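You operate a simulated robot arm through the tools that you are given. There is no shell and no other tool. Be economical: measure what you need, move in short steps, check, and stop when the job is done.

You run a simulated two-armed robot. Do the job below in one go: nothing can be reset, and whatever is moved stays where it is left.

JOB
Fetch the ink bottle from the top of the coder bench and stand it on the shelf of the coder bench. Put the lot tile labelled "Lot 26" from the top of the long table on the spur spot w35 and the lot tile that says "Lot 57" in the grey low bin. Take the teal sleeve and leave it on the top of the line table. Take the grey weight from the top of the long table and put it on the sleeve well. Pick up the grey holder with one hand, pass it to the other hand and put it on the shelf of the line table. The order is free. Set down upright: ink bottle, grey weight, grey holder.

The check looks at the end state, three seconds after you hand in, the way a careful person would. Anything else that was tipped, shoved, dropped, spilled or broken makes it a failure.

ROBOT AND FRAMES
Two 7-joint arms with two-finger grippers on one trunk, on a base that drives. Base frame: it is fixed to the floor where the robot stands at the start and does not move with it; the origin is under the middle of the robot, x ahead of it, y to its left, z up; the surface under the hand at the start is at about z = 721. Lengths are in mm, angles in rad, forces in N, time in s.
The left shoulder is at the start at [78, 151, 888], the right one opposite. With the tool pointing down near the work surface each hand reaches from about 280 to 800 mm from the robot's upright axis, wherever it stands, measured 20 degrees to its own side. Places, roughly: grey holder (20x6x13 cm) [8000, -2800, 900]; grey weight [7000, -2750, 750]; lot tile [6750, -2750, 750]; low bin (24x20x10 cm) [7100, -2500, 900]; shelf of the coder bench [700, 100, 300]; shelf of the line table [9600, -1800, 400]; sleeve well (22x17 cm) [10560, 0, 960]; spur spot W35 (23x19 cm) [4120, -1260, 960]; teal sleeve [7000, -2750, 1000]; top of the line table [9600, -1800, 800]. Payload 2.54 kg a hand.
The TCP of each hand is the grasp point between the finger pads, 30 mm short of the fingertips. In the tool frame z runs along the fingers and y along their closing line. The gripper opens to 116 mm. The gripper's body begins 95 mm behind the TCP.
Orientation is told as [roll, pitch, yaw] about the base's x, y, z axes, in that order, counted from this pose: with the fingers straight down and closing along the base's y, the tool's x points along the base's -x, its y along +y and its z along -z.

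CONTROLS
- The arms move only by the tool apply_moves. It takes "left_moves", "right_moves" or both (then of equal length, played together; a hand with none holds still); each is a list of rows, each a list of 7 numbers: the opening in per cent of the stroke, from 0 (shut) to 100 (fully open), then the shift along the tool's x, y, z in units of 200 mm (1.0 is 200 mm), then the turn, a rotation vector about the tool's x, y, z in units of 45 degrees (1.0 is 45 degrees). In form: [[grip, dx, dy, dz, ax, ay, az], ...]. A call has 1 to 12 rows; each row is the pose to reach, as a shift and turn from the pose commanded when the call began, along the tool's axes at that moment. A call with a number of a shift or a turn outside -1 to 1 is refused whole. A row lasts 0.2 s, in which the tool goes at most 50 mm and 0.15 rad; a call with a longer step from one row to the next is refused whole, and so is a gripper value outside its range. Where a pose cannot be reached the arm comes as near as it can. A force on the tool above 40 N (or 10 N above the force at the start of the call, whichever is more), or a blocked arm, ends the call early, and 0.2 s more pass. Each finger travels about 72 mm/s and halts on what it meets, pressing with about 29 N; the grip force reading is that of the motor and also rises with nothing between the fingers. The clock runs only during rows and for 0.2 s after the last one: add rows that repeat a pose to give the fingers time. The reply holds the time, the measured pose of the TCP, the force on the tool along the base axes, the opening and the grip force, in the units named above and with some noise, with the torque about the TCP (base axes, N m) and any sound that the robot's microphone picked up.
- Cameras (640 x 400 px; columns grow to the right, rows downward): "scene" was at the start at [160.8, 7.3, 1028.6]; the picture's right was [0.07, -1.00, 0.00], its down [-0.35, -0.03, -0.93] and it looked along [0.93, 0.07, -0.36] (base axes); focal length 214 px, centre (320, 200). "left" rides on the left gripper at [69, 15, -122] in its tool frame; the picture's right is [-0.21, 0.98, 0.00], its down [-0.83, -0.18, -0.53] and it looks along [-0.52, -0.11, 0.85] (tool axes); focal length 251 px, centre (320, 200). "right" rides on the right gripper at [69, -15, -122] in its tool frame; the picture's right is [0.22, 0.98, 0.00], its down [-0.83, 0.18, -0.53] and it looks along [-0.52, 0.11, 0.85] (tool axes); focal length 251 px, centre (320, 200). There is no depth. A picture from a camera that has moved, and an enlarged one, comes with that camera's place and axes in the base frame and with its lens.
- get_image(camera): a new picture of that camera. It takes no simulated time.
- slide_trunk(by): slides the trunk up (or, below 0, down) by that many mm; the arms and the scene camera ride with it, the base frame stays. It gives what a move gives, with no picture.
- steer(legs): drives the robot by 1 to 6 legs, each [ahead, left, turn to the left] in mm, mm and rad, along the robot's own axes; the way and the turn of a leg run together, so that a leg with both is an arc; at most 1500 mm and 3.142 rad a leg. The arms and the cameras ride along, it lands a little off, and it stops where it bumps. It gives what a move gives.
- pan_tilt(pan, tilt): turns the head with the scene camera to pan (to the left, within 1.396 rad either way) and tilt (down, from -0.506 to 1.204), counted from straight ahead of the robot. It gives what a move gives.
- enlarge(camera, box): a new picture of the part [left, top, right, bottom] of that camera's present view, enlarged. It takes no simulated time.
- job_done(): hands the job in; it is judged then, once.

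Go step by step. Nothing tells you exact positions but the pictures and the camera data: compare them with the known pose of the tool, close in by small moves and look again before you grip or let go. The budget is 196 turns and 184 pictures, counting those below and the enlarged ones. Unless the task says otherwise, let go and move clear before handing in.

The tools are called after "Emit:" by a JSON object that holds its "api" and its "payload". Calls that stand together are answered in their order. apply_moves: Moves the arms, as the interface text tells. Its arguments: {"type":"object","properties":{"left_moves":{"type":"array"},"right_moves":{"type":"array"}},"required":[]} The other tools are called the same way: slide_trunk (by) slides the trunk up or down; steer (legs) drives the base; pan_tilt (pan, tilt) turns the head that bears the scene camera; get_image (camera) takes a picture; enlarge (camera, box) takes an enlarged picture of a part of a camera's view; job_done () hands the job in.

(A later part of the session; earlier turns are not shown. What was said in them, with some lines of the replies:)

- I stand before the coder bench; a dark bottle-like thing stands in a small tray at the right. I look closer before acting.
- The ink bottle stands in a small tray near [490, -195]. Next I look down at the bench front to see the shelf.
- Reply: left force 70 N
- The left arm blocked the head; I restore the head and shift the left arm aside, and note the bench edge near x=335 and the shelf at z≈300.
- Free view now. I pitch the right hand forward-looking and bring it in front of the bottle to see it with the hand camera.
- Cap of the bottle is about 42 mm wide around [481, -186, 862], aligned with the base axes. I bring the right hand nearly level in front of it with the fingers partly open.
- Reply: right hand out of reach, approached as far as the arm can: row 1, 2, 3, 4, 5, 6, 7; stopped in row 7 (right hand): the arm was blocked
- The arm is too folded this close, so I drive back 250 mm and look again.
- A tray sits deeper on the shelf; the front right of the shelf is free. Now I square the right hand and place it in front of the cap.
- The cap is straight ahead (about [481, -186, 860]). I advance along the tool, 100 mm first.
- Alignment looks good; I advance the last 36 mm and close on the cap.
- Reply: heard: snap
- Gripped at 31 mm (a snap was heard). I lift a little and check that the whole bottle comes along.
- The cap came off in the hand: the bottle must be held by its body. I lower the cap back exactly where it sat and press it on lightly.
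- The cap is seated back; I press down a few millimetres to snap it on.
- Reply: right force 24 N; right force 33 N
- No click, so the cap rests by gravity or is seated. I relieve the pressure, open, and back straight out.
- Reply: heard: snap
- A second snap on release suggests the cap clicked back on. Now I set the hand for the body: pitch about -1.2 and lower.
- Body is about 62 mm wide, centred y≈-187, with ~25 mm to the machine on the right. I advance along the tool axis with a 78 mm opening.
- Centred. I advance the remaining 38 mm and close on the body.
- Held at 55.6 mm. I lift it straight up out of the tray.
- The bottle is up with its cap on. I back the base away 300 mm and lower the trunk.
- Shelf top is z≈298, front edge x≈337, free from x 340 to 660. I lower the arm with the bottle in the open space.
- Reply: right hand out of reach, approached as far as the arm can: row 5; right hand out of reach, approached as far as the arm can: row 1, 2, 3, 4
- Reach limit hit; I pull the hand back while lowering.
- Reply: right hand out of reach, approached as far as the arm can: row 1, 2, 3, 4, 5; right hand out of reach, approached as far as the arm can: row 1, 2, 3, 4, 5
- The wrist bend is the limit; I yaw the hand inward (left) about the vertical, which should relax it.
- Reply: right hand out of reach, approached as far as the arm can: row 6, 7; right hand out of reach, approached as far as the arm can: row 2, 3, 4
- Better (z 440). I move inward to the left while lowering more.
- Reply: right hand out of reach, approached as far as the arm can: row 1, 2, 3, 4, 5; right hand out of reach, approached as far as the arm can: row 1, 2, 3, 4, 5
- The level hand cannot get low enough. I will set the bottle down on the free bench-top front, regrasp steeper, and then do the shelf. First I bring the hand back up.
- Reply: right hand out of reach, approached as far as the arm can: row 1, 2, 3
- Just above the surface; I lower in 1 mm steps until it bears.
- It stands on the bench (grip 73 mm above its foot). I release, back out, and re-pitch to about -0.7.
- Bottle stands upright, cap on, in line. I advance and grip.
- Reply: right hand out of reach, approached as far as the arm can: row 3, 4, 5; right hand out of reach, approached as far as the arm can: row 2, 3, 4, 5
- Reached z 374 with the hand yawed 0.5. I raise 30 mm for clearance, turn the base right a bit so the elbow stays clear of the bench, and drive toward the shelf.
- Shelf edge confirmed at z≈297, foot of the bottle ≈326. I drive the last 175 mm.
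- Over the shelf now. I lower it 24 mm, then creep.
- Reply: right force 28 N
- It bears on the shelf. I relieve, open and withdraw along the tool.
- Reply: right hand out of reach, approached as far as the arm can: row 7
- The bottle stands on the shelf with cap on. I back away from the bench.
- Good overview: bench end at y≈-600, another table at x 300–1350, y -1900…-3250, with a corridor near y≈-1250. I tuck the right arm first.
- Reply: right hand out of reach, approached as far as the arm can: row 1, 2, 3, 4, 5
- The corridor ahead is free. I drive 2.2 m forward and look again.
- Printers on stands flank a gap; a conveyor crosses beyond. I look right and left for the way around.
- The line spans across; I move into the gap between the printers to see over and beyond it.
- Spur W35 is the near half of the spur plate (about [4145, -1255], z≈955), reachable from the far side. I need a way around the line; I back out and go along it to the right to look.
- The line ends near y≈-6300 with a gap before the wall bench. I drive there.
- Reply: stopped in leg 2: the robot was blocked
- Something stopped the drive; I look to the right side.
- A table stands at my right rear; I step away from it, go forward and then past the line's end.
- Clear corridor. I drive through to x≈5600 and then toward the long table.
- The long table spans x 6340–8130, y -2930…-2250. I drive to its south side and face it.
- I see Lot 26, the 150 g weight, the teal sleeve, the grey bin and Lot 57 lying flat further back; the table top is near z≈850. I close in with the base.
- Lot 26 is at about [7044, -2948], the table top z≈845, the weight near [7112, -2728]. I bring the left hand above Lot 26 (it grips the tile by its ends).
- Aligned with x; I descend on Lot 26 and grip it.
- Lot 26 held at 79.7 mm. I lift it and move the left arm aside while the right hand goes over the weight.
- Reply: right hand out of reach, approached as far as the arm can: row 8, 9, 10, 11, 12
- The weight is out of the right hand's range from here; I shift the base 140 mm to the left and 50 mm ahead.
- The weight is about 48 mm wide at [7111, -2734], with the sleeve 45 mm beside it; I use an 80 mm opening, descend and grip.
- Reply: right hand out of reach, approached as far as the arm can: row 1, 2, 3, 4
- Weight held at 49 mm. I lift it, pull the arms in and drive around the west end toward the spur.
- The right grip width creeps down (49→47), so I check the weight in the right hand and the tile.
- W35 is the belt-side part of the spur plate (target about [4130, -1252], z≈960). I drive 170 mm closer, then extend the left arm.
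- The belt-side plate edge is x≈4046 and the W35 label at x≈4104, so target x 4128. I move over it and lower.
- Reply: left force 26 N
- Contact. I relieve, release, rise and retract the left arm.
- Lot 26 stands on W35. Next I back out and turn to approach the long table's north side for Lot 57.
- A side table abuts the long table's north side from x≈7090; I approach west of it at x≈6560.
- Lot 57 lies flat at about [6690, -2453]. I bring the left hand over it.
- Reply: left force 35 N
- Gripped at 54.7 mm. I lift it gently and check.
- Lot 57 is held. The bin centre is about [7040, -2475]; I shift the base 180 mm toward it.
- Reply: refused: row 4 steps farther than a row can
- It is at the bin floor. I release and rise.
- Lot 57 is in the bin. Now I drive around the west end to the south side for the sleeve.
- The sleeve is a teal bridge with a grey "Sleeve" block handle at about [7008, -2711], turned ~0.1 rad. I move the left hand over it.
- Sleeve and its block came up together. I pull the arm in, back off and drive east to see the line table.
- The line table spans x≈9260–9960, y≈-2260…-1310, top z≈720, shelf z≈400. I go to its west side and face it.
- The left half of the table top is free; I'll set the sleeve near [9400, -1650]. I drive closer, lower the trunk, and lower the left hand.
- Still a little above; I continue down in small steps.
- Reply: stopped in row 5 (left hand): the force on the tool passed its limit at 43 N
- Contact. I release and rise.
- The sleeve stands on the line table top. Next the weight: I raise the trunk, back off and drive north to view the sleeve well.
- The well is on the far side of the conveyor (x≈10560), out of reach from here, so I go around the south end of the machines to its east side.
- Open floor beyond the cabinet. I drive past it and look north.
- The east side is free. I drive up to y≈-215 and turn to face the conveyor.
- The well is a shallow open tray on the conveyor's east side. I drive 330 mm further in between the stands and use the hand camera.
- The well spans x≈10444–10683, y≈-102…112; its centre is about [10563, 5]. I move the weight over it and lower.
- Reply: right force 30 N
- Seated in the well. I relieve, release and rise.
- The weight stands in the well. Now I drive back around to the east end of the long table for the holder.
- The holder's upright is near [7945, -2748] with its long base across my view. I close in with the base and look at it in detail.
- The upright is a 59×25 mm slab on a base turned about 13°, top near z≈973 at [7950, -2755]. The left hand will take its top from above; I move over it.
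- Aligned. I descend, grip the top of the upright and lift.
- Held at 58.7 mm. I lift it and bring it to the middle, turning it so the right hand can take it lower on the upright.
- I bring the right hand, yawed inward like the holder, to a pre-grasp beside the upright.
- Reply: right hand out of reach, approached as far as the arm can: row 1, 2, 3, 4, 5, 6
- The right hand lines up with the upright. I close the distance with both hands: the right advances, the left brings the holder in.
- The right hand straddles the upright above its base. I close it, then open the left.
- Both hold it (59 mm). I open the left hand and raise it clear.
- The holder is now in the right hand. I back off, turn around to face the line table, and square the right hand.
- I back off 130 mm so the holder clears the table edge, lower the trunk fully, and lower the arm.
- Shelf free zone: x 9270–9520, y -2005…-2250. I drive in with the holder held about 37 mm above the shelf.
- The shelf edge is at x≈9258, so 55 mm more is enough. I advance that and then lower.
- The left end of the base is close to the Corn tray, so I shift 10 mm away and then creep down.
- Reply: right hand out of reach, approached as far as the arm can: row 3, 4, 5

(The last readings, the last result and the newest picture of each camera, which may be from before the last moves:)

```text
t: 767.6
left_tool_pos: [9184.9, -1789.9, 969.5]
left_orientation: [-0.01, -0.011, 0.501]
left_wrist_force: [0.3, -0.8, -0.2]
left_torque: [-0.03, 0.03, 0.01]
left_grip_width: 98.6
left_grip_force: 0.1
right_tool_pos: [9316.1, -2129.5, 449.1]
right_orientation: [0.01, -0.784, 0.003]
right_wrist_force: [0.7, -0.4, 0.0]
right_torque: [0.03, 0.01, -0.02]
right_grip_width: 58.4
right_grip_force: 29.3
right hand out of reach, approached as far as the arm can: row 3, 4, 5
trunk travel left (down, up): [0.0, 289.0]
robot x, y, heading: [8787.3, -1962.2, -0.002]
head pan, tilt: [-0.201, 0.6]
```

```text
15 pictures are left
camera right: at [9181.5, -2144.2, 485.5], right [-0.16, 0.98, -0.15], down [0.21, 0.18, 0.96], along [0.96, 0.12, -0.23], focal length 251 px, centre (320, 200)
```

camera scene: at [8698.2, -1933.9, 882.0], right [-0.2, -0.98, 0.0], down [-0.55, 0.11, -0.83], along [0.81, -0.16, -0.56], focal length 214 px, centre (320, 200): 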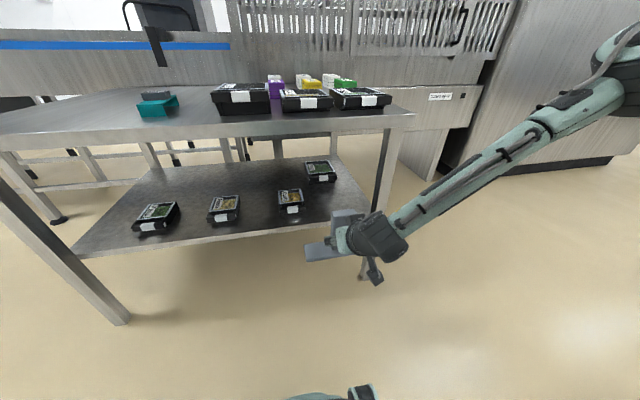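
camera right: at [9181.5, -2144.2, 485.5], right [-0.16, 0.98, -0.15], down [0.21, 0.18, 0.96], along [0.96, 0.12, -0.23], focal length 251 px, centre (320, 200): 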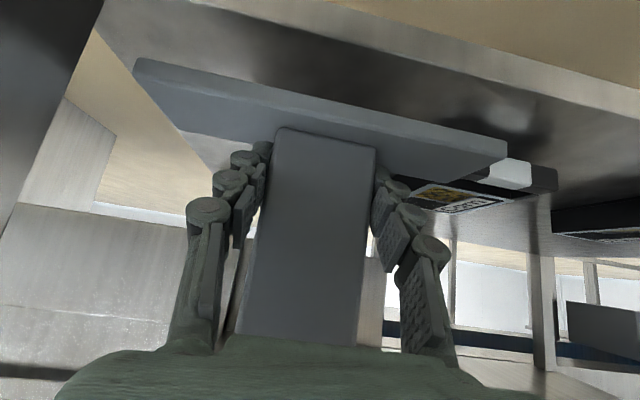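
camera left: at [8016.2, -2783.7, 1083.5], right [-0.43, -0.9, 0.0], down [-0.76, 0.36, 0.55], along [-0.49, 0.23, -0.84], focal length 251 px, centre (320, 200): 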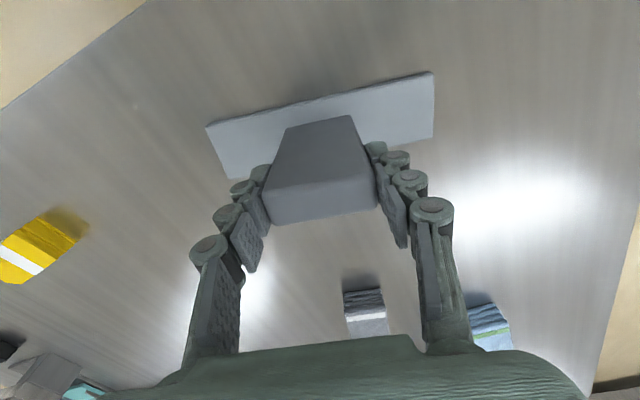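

The arm's lower limit is reached just above the shelf; a small inward yaw of the hand should free the last millimetres.

Emit:
{"api": "apply_moves", "payload": {"right_moves": [[42, -0.028, 0.01, 0.028, -0.07, 0, -0.07], [42, -0.02, 0.02, 0.035, -0.135, 0, -0.135], [42, -0.01, 0.02, 0.045, -0.16, 0, -0.16], [42, 0.0, 0.02, 0.056, -0.16, 0, -0.16], [42, 0.01, 0.02, 0.066, -0.16, 0, -0.16]]}}

```text
t: 768.8
left_tool_pos: [9185.6, -1788.9, 968.6]
left_orientation: [-0.012, -0.007, 0.503]
left_wrist_force: [0.0, -1.1, -0.1]
left_torque: [-0.03, -0.02, 0.01]
left_grip_width: 98.5
left_grip_force: 0.0
right_tool_pos: [9324.8, -2125.8, 437.8]
right_orientation: [0.007, -0.785, 0.182]
right_wrist_force: [0.5, 0.6, -0.1]
right_torque: [-0.02, 0.02, 0.03]
right_grip_width: 58.5
right_grip_force: 29.1
trunk travel left (down, up): [0.0, 289.0]
robot x, y, heading: [8784.1, -1965.9, 0.003]
head pan, tilt: [-0.201, 0.6]
```

Emit:
{"api": "apply_moves", "payload": {"right_moves": [[42, 0.007, 0, 0.007, 0, 0, 0], [42, 0.014, 0, 0.014, 0, 0, 0], [42, 0.021, 0, 0.021, 0, 0, 0], [42, 0.028, 0, 0.028, 0, 0, 0], [42, 0.035, 0, 0.035, 0, 0, 0]]}}

Emit:
{"api": "enlarge", "payload": {"camera": "scene", "box": [280, 190, 400, 290]}}

```text
t: 770.0
left_tool_pos: [9185.0, -1790.3, 969.5]
left_orientation: [-0.009, -0.009, 0.503]
left_wrist_force: [-0.6, 0.2, -0.6]
left_torque: [0.01, -0.01, 0.01]
left_grip_width: 98.5
left_grip_force: 0.1
right_tool_pos: [9323.8, -2125.6, 426.8]
right_orientation: [0.01, -0.783, 0.18]
right_wrist_force: [0.0, 0.2, -1.0]
right_torque: [0.02, 0.0, -0.02]
right_grip_width: 58.9
right_grip_force: 28.7
trunk travel left (down, up): [0.0, 289.0]
robot x, y, heading: [8781.9, -1963.6, 0.002]
head pan, tilt: [-0.201, 0.6]
```

```text
4.00 times, centred on (340, 240) of scene
camera zoom: at [8937.9, -1978.9, 882.0], right [-0.2, -0.98, 0.0], down [-0.55, 0.11, -0.83], along [0.81, -0.16, -0.56], focal length 858 px, centre (240, 40)
```

zoom: 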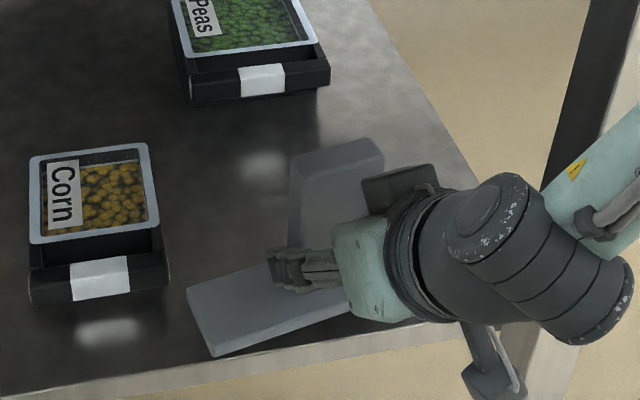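

Still hovering; the shelf seems nearer z≈375 with its edge at x≈9285, so I go 28 mm deeper before lowering further.

Emit:
{"api": "steer", "payload": {"legs": [[28, 0, 0]]}}

Emit:
{"api": "apply_moves", "payload": {"right_moves": [[42, 0.005, 0, 0.005, 0, 0, 0], [42, 0.01, 0, 0.01, 0, 0, 0], [42, 0.015, 0, 0.015, 0, 0, 0], [42, 0.02, 0, 0.02, 0, 0, 0], [42, 0.025, 0, 0.025, 0, 0, 0], [42, 0.03, 0, 0.03, 0, 0, 0]]}}

```text
t: 770.9
left_tool_pos: [9212.5, -1789.0, 969.1]
left_orientation: [-0.012, -0.009, 0.504]
left_wrist_force: [-0.2, 1.0, -0.2]
left_torque: [0.02, 0.0, 0.03]
left_grip_width: 98.6
left_grip_force: 0.1
right_tool_pos: [9351.4, -2125.2, 428.2]
right_orientation: [0.009, -0.783, 0.179]
right_wrist_force: [0.7, -0.3, -0.1]
right_torque: [0.02, 0.0, -0.01]
right_grip_width: 58.7
right_grip_force: 29.4
trunk travel left (down, up): [0.0, 289.0]
robot x, y, heading: [8810.4, -1967.5, 0.0]
head pan, tilt: [-0.201, 0.6]
```

```text
t: 772.3
left_tool_pos: [9213.4, -1790.2, 968.4]
left_orientation: [-0.011, -0.011, 0.502]
left_wrist_force: [0.0, -1.3, 0.5]
left_torque: [0.0, 0.01, 0.01]
left_grip_width: 98.7
left_grip_force: 0.0
right_tool_pos: [9352.3, -2128.8, 424.3]
right_orientation: [0.01, -0.783, 0.178]
right_wrist_force: [-1.1, -0.1, -0.2]
right_torque: [0.02, 0.01, 0.0]
right_grip_width: 58.7
right_grip_force: 29.4
right hand out of reach, approached as far as the arm can: row 3, 4, 5, 6
trunk travel left (down, up): [0.0, 289.0]
robot x, y, heading: [8808.0, -1955.3, -0.001]
head pan, tilt: [-0.201, 0.6]
```

Emit:
{"api": "apply_moves", "payload": {"right_moves": [[42, -0.03, 0.01, 0.03, -0.07, 0, -0.07], [42, -0.025, 0.01, 0.035, -0.14, 0, -0.14], [42, -0.018, 0.01, 0.042, -0.14, 0, -0.14], [42, -0.01, 0.01, 0.05, -0.14, 0, -0.14], [42, -0.002, 0.01, 0.058, -0.14, 0, -0.14], [42, 0.006, 0.01, 0.066, -0.14, 0, -0.14]]}}

Emit:
{"api": "get_image", "payload": {"camera": "right"}}

Emit:
{"api": "enlarge", "payload": {"camera": "scene", "box": [280, 190, 400, 290]}}

```text
t: 773.7
left_tool_pos: [9211.4, -1789.7, 969.6]
left_orientation: [-0.01, -0.007, 0.503]
left_wrist_force: [-0.5, 0.2, -0.2]
left_torque: [0.01, 0.03, -0.02]
left_grip_width: 98.6
left_grip_force: 0.0
right_tool_pos: [9359.7, -2125.7, 415.4]
right_orientation: [0.007, -0.787, 0.337]
right_wrist_force: [0.1, -0.3, 0.2]
right_torque: [0.01, 0.0, -0.02]
right_grip_width: 58.7
right_grip_force: 28.9
trunk travel left (down, up): [0.0, 289.0]
robot x, y, heading: [8810.0, -1963.4, 0.007]
head pan, tilt: [-0.201, 0.6]
```

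```text
13 pictures are left
camera right: at [9237.7, -2184.0, 451.8], right [-0.47, 0.87, -0.15], down [0.14, 0.24, 0.96], along [0.87, 0.43, -0.23], focal length 251 px, centre (320, 200)
```

right: 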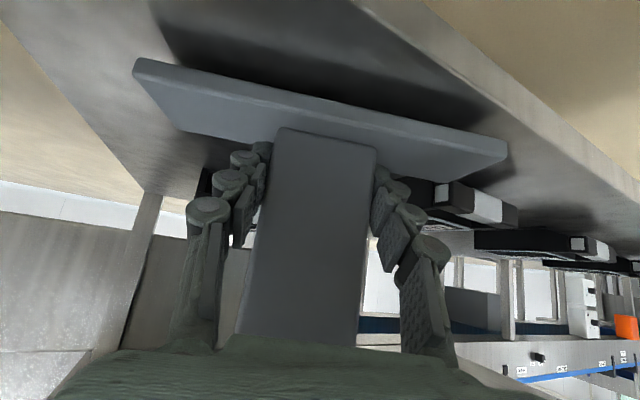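

```text
4.00 times, centred on (340, 240) of scene
camera zoom: at [8965.6, -1978.9, 882.0], right [-0.2, -0.98, 0.0], down [-0.55, 0.11, -0.83], along [0.81, -0.16, -0.56], focal length 858 px, centre (240, 40)
```

zoom: 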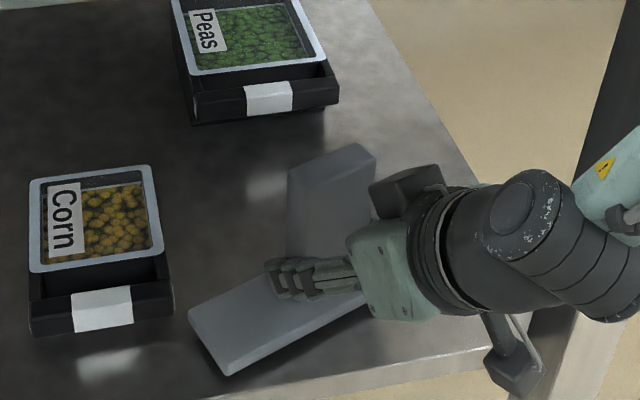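

Close now (shadow hugging the base). I continue down.

Emit:
{"api": "apply_moves", "payload": {"right_moves": [[42, 0.007, 0, 0.007, 0, 0, 0], [42, 0.014, 0, 0.014, 0, 0, 0], [42, 0.021, 0, 0.021, 0, 0, 0], [42, 0.028, 0, 0.028, 0, 0, 0], [42, 0.035, 0, 0.035, 0, 0, 0], [42, 0.042, 0, 0.042, 0, 0, 0]]}}

```text
t: 775.1
left_tool_pos: [9212.4, -1789.5, 970.2]
left_orientation: [-0.009, -0.01, 0.503]
left_wrist_force: [-0.4, 0.3, -0.2]
left_torque: [-0.02, 0.02, 0.02]
left_grip_width: 98.4
left_grip_force: 0.1
right_tool_pos: [9358.4, -2126.4, 410.2]
right_orientation: [0.007, -0.785, 0.335]
right_wrist_force: [-0.1, 0.2, -0.2]
right_torque: [-0.01, 0.02, 0.0]
right_grip_width: 58.8
right_grip_force: 29.0
right hand out of reach, approached as far as the arm can: row 4, 5, 6
trunk travel left (down, up): [0.0, 289.0]
robot x, y, heading: [8811.0, -1958.1, -0.0]
head pan, tilt: [-0.201, 0.6]
```

I retract the arm 70 mm (it reaches lower nearer the body), then advance the base by the same amount.

Emit:
{"api": "apply_moves", "payload": {"right_moves": [[42, 0.07, 0.04, -0.09, -0.05, 0, -0.05], [42, 0.14, 0.08, -0.17, -0.1, 0, -0.1], [42, 0.216, 0.115, -0.25, -0.13, 0, -0.13], [42, 0.216, 0.115, -0.25, -0.13, 0, -0.13]]}}

Emit:
{"api": "steer", "payload": {"legs": [[75, 0, 0]]}}

Emit:
{"api": "apply_moves", "payload": {"right_moves": [[42, 0.015, 0, 0.015, 0, 0, 0], [42, 0.025, 0, 0.025, 0, 0, 0], [42, 0.035, 0, 0.035, 0, 0, 0], [42, 0.045, 0, 0.045, 0, 0, 0], [42, 0.053, 0, 0.053, 0, 0, 0], [42, 0.061, 0, 0.061, 0, 0, 0]]}}

Emit:
{"api": "enlarge", "payload": {"camera": "scene", "box": [260, 180, 420, 300]}}

```text
t: 776.1
left_tool_pos: [9211.0, -1790.6, 969.3]
left_orientation: [-0.011, -0.01, 0.502]
left_wrist_force: [0.5, -0.4, -0.7]
left_torque: [0.01, -0.01, -0.02]
left_grip_width: 98.5
left_grip_force: 0.1
right_tool_pos: [9289.2, -2127.9, 415.1]
right_orientation: [0.007, -0.788, 0.483]
right_wrist_force: [1.2, 0.6, -0.3]
right_torque: [0.0, 0.02, 0.01]
right_grip_width: 58.8
right_grip_force: 29.4
trunk travel left (down, up): [0.0, 289.0]
robot x, y, heading: [8810.8, -1958.7, 0.005]
head pan, tilt: [-0.201, 0.6]
```

```text
t: 777.1
left_tool_pos: [9286.6, -1790.3, 969.8]
left_orientation: [-0.01, -0.01, 0.503]
left_wrist_force: [0.0, 0.3, 0.3]
left_torque: [0.02, 0.03, 0.02]
left_grip_width: 98.5
left_grip_force: 0.0
right_tool_pos: [9363.9, -2127.8, 416.2]
right_orientation: [0.009, -0.787, 0.482]
right_wrist_force: [0.2, 0.1, 0.9]
right_torque: [-0.03, 0.0, 0.01]
right_grip_width: 58.8
right_grip_force: 28.8
trunk travel left (down, up): [0.0, 289.0]
robot x, y, heading: [8883.5, -1963.1, 0.004]
head pan, tilt: [-0.201, 0.6]
```

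```text
t: 778.5
left_tool_pos: [9277.5, -1802.6, 977.5]
left_orientation: [-0.007, -0.028, 0.489]
left_wrist_force: [-0.9, 0.1, -0.7]
left_torque: [0.04, -0.02, 0.01]
left_grip_width: 98.9
left_grip_force: 0.1
right_tool_pos: [9355.7, -2142.5, 402.4]
right_orientation: [0.028, -0.8, 0.427]
right_wrist_force: [5.8, 11.1, 30.9]
right_torque: [0.17, -0.65, 0.21]
right_grip_width: 59.6
right_grip_force: 29.0
trunk travel left (down, up): [0.0, 289.0]
robot x, y, heading: [8882.9, -1963.5, -0.012]
head pan, tilt: [-0.201, 0.6]
```

```text
3.33 times, centred on (340, 240) of scene
camera zoom: at [9029.5, -1988.2, 884.0], right [-0.21, -0.98, -0.01], down [-0.54, 0.13, -0.83], along [0.82, -0.17, -0.55], focal length 715 px, centre (253, 67)
```

zoom: 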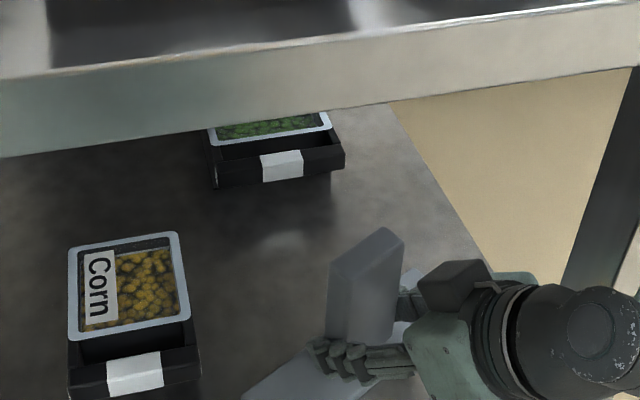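

Contact, but with some sideways load; I relieve by raising slightly and look.

Emit:
{"api": "apply_moves", "payload": {"right_moves": [[42, -0.02, 0, -0.02, 0, 0, 0], [42, -0.035, 0, -0.035, 0, 0, 0]]}}

Emit:
{"api": "get_image", "payload": {"camera": "right"}}

Emit:
{"api": "get_image", "payload": {"camera": "scene"}}

```text
t: 779.1
left_tool_pos: [9281.7, -1788.1, 972.0]
left_orientation: [-0.014, -0.017, 0.502]
left_wrist_force: [1.0, 0.0, 0.3]
left_torque: [0.03, 0.0, -0.01]
left_grip_width: 98.5
left_grip_force: 0.0
right_tool_pos: [9354.0, -2126.0, 407.4]
right_orientation: [0.023, -0.778, 0.471]
right_wrist_force: [0.9, -0.6, 0.3]
right_torque: [0.01, 0.04, 0.01]
right_grip_width: 59.0
right_grip_force: 29.0
trunk travel left (down, up): [0.0, 289.0]
robot x, y, heading: [8882.5, -1961.0, 0.001]
head pan, tilt: [-0.201, 0.6]
```

```text
10 pictures are left
camera right: at [9242.1, -2200.8, 445.9], right [-0.59, 0.79, -0.14], down [0.11, 0.25, 0.96], along [0.8, 0.56, -0.23], focal length 251 px, centre (320, 200)
```

right: 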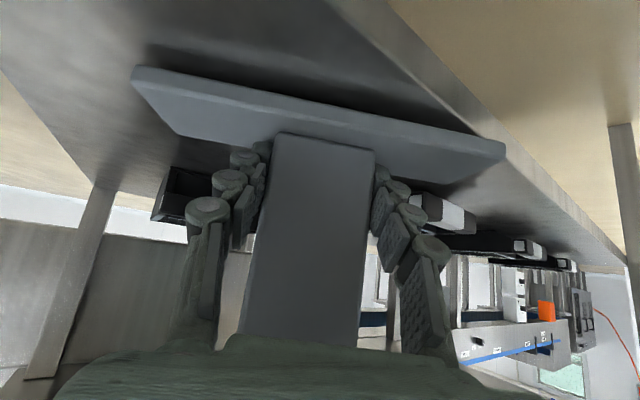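

```text
9 pictures are left
camera scene: at [9035.5, -1977.7, 882.1], right [-0.2, -0.98, 0.0], down [-0.55, 0.11, -0.83], along [0.81, -0.16, -0.56], focal length 214 px, centre (320, 200)
```

scene: 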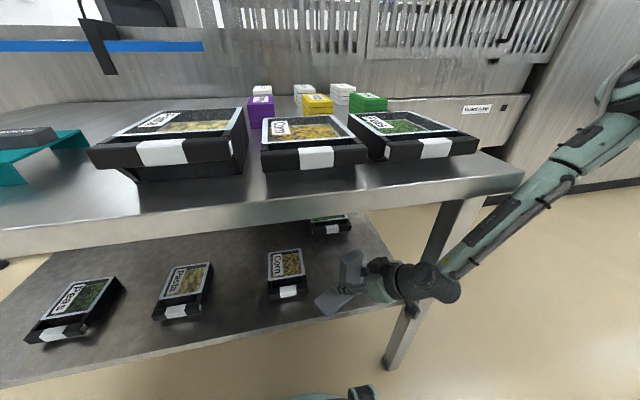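

The holder's left corner is just over the shelf edge, so I turn the hand back a little and go slightly deeper before lowering.

Emit:
{"api": "apply_moves", "payload": {"right_moves": [[42, -0.03, -0.02, 0.01, 0.07, 0, 0.07], [42, -0.06, -0.03, 0.04, 0.14, 0, 0.14], [42, -0.06, -0.03, 0.04, 0.14, 0, 0.14]]}}

Emit:
{"api": "steer", "payload": {"legs": [[12, 5, 0]]}}

Emit:
{"api": "get_image", "payload": {"camera": "right"}}

```text
t: 780.1
left_tool_pos: [9288.6, -1810.4, 971.7]
left_orientation: [-0.009, -0.013, 0.462]
left_wrist_force: [-0.5, -0.6, -0.3]
left_torque: [0.13, -0.1, 0.02]
left_grip_width: 98.9
left_grip_force: 0.0
right_tool_pos: [9359.7, -2163.2, 404.3]
right_orientation: [0.022, -0.761, 0.237]
right_wrist_force: [0.6, 0.8, -0.7]
right_torque: [-0.02, 0.01, -0.01]
right_grip_width: 58.9
right_grip_force: 29.2
trunk travel left (down, up): [0.0, 289.0]
robot x, y, heading: [8886.7, -1964.2, -0.041]
head pan, tilt: [-0.201, 0.6]
stopped in row 3 (right hand): the arm was blocked; the commanded pose is now the measured one
```

```text
t: 780.8
left_tool_pos: [9292.0, -1808.8, 971.1]
left_orientation: [-0.01, -0.012, 0.462]
left_wrist_force: [0.0, 0.5, -0.3]
left_torque: [0.0, -0.01, -0.01]
left_grip_width: 98.3
left_grip_force: 0.1
right_tool_pos: [9358.5, -2165.2, 403.0]
right_orientation: [0.02, -0.755, 0.235]
right_wrist_force: [-1.6, 0.1, 5.9]
right_torque: [-0.23, -0.23, 0.04]
right_grip_width: 59.0
right_grip_force: 29.0
trunk travel left (down, up): [0.0, 289.0]
robot x, y, heading: [8883.7, -1965.0, -0.039]
head pan, tilt: [-0.201, 0.6]
stopped in leg 1: the robot was blocked; the commanded pose is now the measured one
```

```text
8 pictures are left
camera right: at [9232.4, -2211.6, 444.7], right [-0.39, 0.91, -0.13], down [0.19, 0.22, 0.96], along [0.9, 0.35, -0.26], focal length 251 px, centre (320, 200)
```

right: 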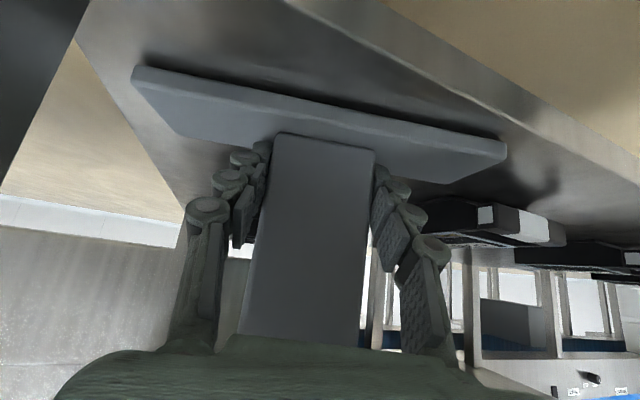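

The hand is at the shelf: light contact (6 N) and the base lies wholly over the shelf. I open fully here and check before withdrawing.

Emit:
{"api": "apply_moves", "payload": {"right_moves": [[50, 0, 0, 0, 0, 0, 0], [60, 0, 0, 0, 0, 0, 0], [75, 0, 0, 0, 0, 0, 0], [90, 0, 0, 0, 0, 0, 0], [90, 0, 0, 0, 0, 0, 0]]}}

Emit:
{"api": "get_image", "payload": {"camera": "right"}}

```text
t: 782.0
left_tool_pos: [9290.7, -1809.0, 969.9]
left_orientation: [-0.011, -0.012, 0.46]
left_wrist_force: [0.5, -0.4, -0.3]
left_torque: [-0.01, 0.03, -0.03]
left_grip_width: 98.8
left_grip_force: 0.1
right_tool_pos: [9359.2, -2163.8, 402.1]
right_orientation: [0.022, -0.754, 0.236]
right_wrist_force: [-0.5, -0.4, 0.9]
right_torque: [-0.03, -0.02, 0.01]
right_grip_width: 104.3
right_grip_force: 0.0
trunk travel left (down, up): [0.0, 289.0]
robot x, y, heading: [8884.7, -1962.6, -0.044]
head pan, tilt: [-0.201, 0.6]
```

```text
7 pictures are left
camera right: at [9232.1, -2211.6, 444.2], right [-0.39, 0.91, -0.13], down [0.19, 0.22, 0.96], along [0.9, 0.35, -0.26], focal length 251 px, centre (320, 200)
```

right: 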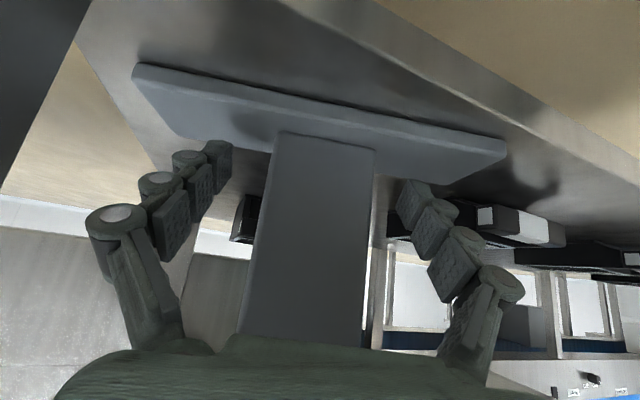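

The holder stands upright on the shelf. I withdraw along the tool and then back the base away.

Emit:
{"api": "apply_moves", "payload": {"right_moves": [[90, 0, 0, -0.08, 0, 0, 0], [90, 0, 0, -0.18, 0, 0, 0], [90, 0, 0, -0.28, 0, 0, 0], [90, 0, 0, -0.38, 0, 0, 0]]}}

Emit:
{"api": "get_image", "payload": {"camera": "right"}}

```text
t: 783.0
left_tool_pos: [9293.3, -1807.3, 969.8]
left_orientation: [-0.01, -0.01, 0.461]
left_wrist_force: [-0.1, -0.7, 1.3]
left_torque: [0.04, -0.01, -0.02]
left_grip_width: 99.0
left_grip_force: 0.0
right_tool_pos: [9316.0, -2177.6, 453.0]
right_orientation: [0.026, -0.749, 0.24]
right_wrist_force: [0.3, 14.4, -5.6]
right_torque: [-0.16, -0.19, -0.3]
right_grip_width: 92.1
right_grip_force: 0.2
right hand out of reach, approached as far as the arm can: row 4
trunk travel left (down, up): [0.0, 289.0]
robot x, y, heading: [8888.2, -1961.8, -0.04]
head pan, tilt: [-0.201, 0.6]
```

```text
6 pictures are left
camera right: at [9189.0, -2225.5, 494.3], right [-0.4, 0.91, -0.13], down [0.19, 0.22, 0.96], along [0.9, 0.36, -0.26], focal length 251 px, centre (320, 200)
```

right: 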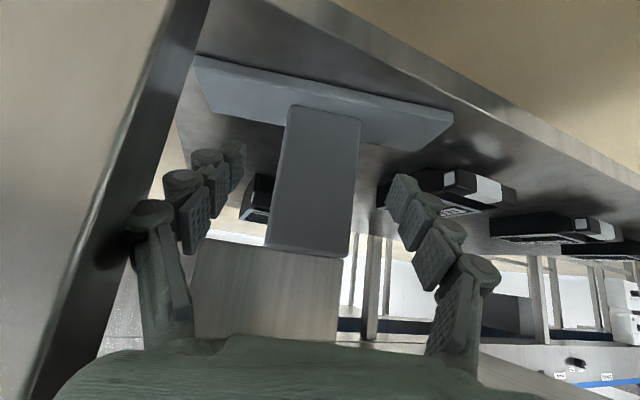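

A finger rubs the table leg; I narrow the fingers a bit, shift away from the leg and continue withdrawing.

Emit:
{"api": "apply_moves", "payload": {"right_moves": [[76, 0, 0.02, 0, 0, 0, 0], [74, 0, 0.04, -0.03, 0, 0, 0], [74, 0, 0.05, -0.1, 0, 0, 0], [74, 0, 0.05, -0.2, 0, 0, 0]]}}

Emit:
{"api": "get_image", "payload": {"camera": "right"}}

```text
t: 784.0
left_tool_pos: [9293.0, -1807.9, 968.1]
left_orientation: [-0.009, -0.011, 0.461]
left_wrist_force: [0.0, 0.0, 0.1]
left_torque: [-0.02, 0.03, 0.0]
left_grip_width: 98.7
left_grip_force: 0.0
right_tool_pos: [9319.3, -2179.6, 458.3]
right_orientation: [0.022, -0.751, 0.237]
right_wrist_force: [0.1, 0.3, 0.1]
right_torque: [0.05, 0.03, 0.01]
right_grip_width: 85.5
right_grip_force: 0.1
right hand out of reach, approached as far as the arm can: row 2, 3, 4
trunk travel left (down, up): [0.0, 289.0]
robot x, y, heading: [8886.6, -1964.1, -0.037]
head pan, tilt: [-0.201, 0.6]
```

```text
5 pictures are left
camera right: at [9193.6, -2227.5, 499.9], right [-0.39, 0.91, -0.13], down [0.19, 0.22, 0.96], along [0.9, 0.35, -0.26], focal length 251 px, centre (320, 200)
```

right: 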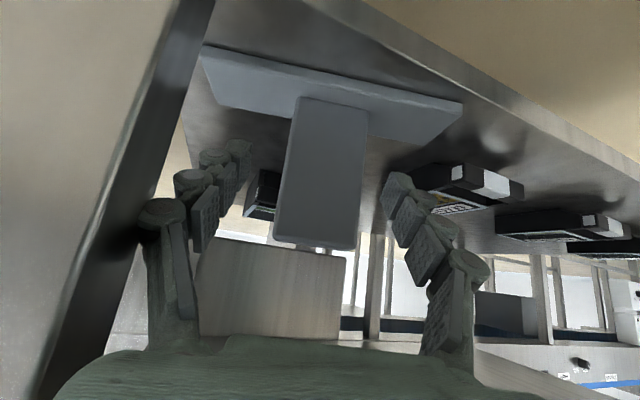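

Free of the slab and no load. I back off with a slight leftward drift to stay clear of the leg.

Emit:
{"api": "steer", "payload": {"legs": [[-60, 14, 0], [-240, 0, 0]]}}

Emit:
{"api": "enlarge", "payload": {"camera": "scene", "box": [180, 120, 460, 300]}}

```text
t: 786.4
left_tool_pos: [8990.3, -1782.2, 968.6]
left_orientation: [-0.008, -0.011, 0.461]
left_wrist_force: [-0.4, 0.0, -0.8]
left_torque: [-0.05, -0.03, 0.0]
left_grip_width: 98.6
left_grip_force: 0.1
right_tool_pos: [9018.4, -2154.0, 458.4]
right_orientation: [0.022, -0.752, 0.237]
right_wrist_force: [0.0, 0.4, 1.3]
right_torque: [0.03, -0.04, 0.01]
right_grip_width: 85.7
right_grip_force: 0.0
trunk travel left (down, up): [0.0, 289.0]
robot x, y, heading: [8584.4, -1938.8, -0.036]
head pan, tilt: [-0.201, 0.6]
```

```text
2.22 times, centred on (320, 210) of scene
camera zoom: at [8737.3, -1960.9, 882.0], right [-0.24, -0.97, 0.0], down [-0.55, 0.13, -0.83], along [0.8, -0.2, -0.56], focal length 477 px, centre (320, 178)
```

zoom: 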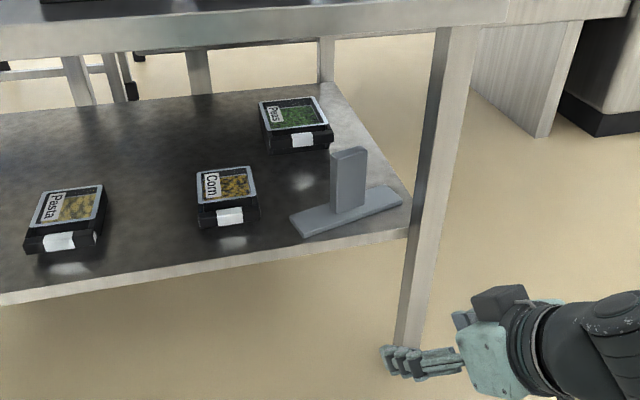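

The holder stands upright on the line-table shelf. One last look at the table top.

Emit:
{"api": "slide_trunk", "payload": {"by": 200}}

Emit:
{"api": "get_image", "payload": {"camera": "scene"}}

```text
t: 788.6
left_tool_pos: [8991.6, -1783.0, 1170.4]
left_orientation: [-0.012, -0.011, 0.462]
left_wrist_force: [0.0, -0.3, -0.2]
left_torque: [0.01, 0.01, -0.03]
left_grip_width: 98.3
left_grip_force: 0.0
right_tool_pos: [9018.6, -2155.1, 657.9]
right_orientation: [0.02, -0.753, 0.238]
right_wrist_force: [0.8, -0.7, 0.1]
right_torque: [-0.02, 0.03, 0.0]
right_grip_width: 85.8
right_grip_force: 0.1
trunk travel left (down, up): [-200.0, 89.0]
robot x, y, heading: [8584.9, -1937.2, -0.04]
head pan, tilt: [-0.201, 0.6]
```

```text
3 pictures are left
camera scene: at [8737.4, -1960.9, 1081.9], right [-0.24, -0.97, 0.0], down [-0.55, 0.13, -0.82], along [0.8, -0.19, -0.57], focal length 214 px, centre (320, 200)
```

scene: 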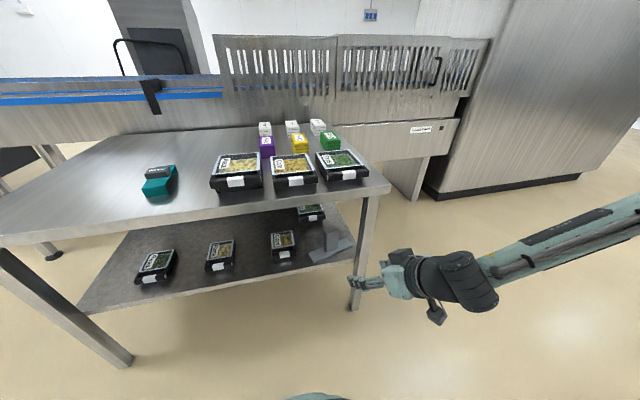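

Everything is in its place and both hands are empty and clear, so I hand the job in.

Emit:
{"api": "job_done", "payload": {}}

```text
The job is handed in.
```

All six items are where the job asked, and I have handed it in. The weight, bottle and holder stood upright when I last saw them.

- **Ink bottle:** it stands on the coder bench shelf. My first grip was on the cap and pulled it off. I pressed the cap back on and heard a snap as I let go, and it stayed on after that. I then carried the bottle by its body.
- **Lot 26:** it stands on the spur at W35.
- **Lot 57:** it is in the grey low bin.
- **Teal sleeve:** it is on the top of the line table, with its grey "Sleeve" block still attached.
- **Grey weight:** it stands in the sleeve well.
- **Grey holder:** I picked it up with the left hand, passed it to the right, and set it on the line table shelf. One finger rubbed the table's front right leg as I pulled out. The table and the things on it looked undisturbed in the last picture.

On the long drives, one sideways move was blocked at about [2150, -5180], next to a table with trays. I backed off and went around it. Nothing looked shifted from where I was, but I did not go back to check that table.
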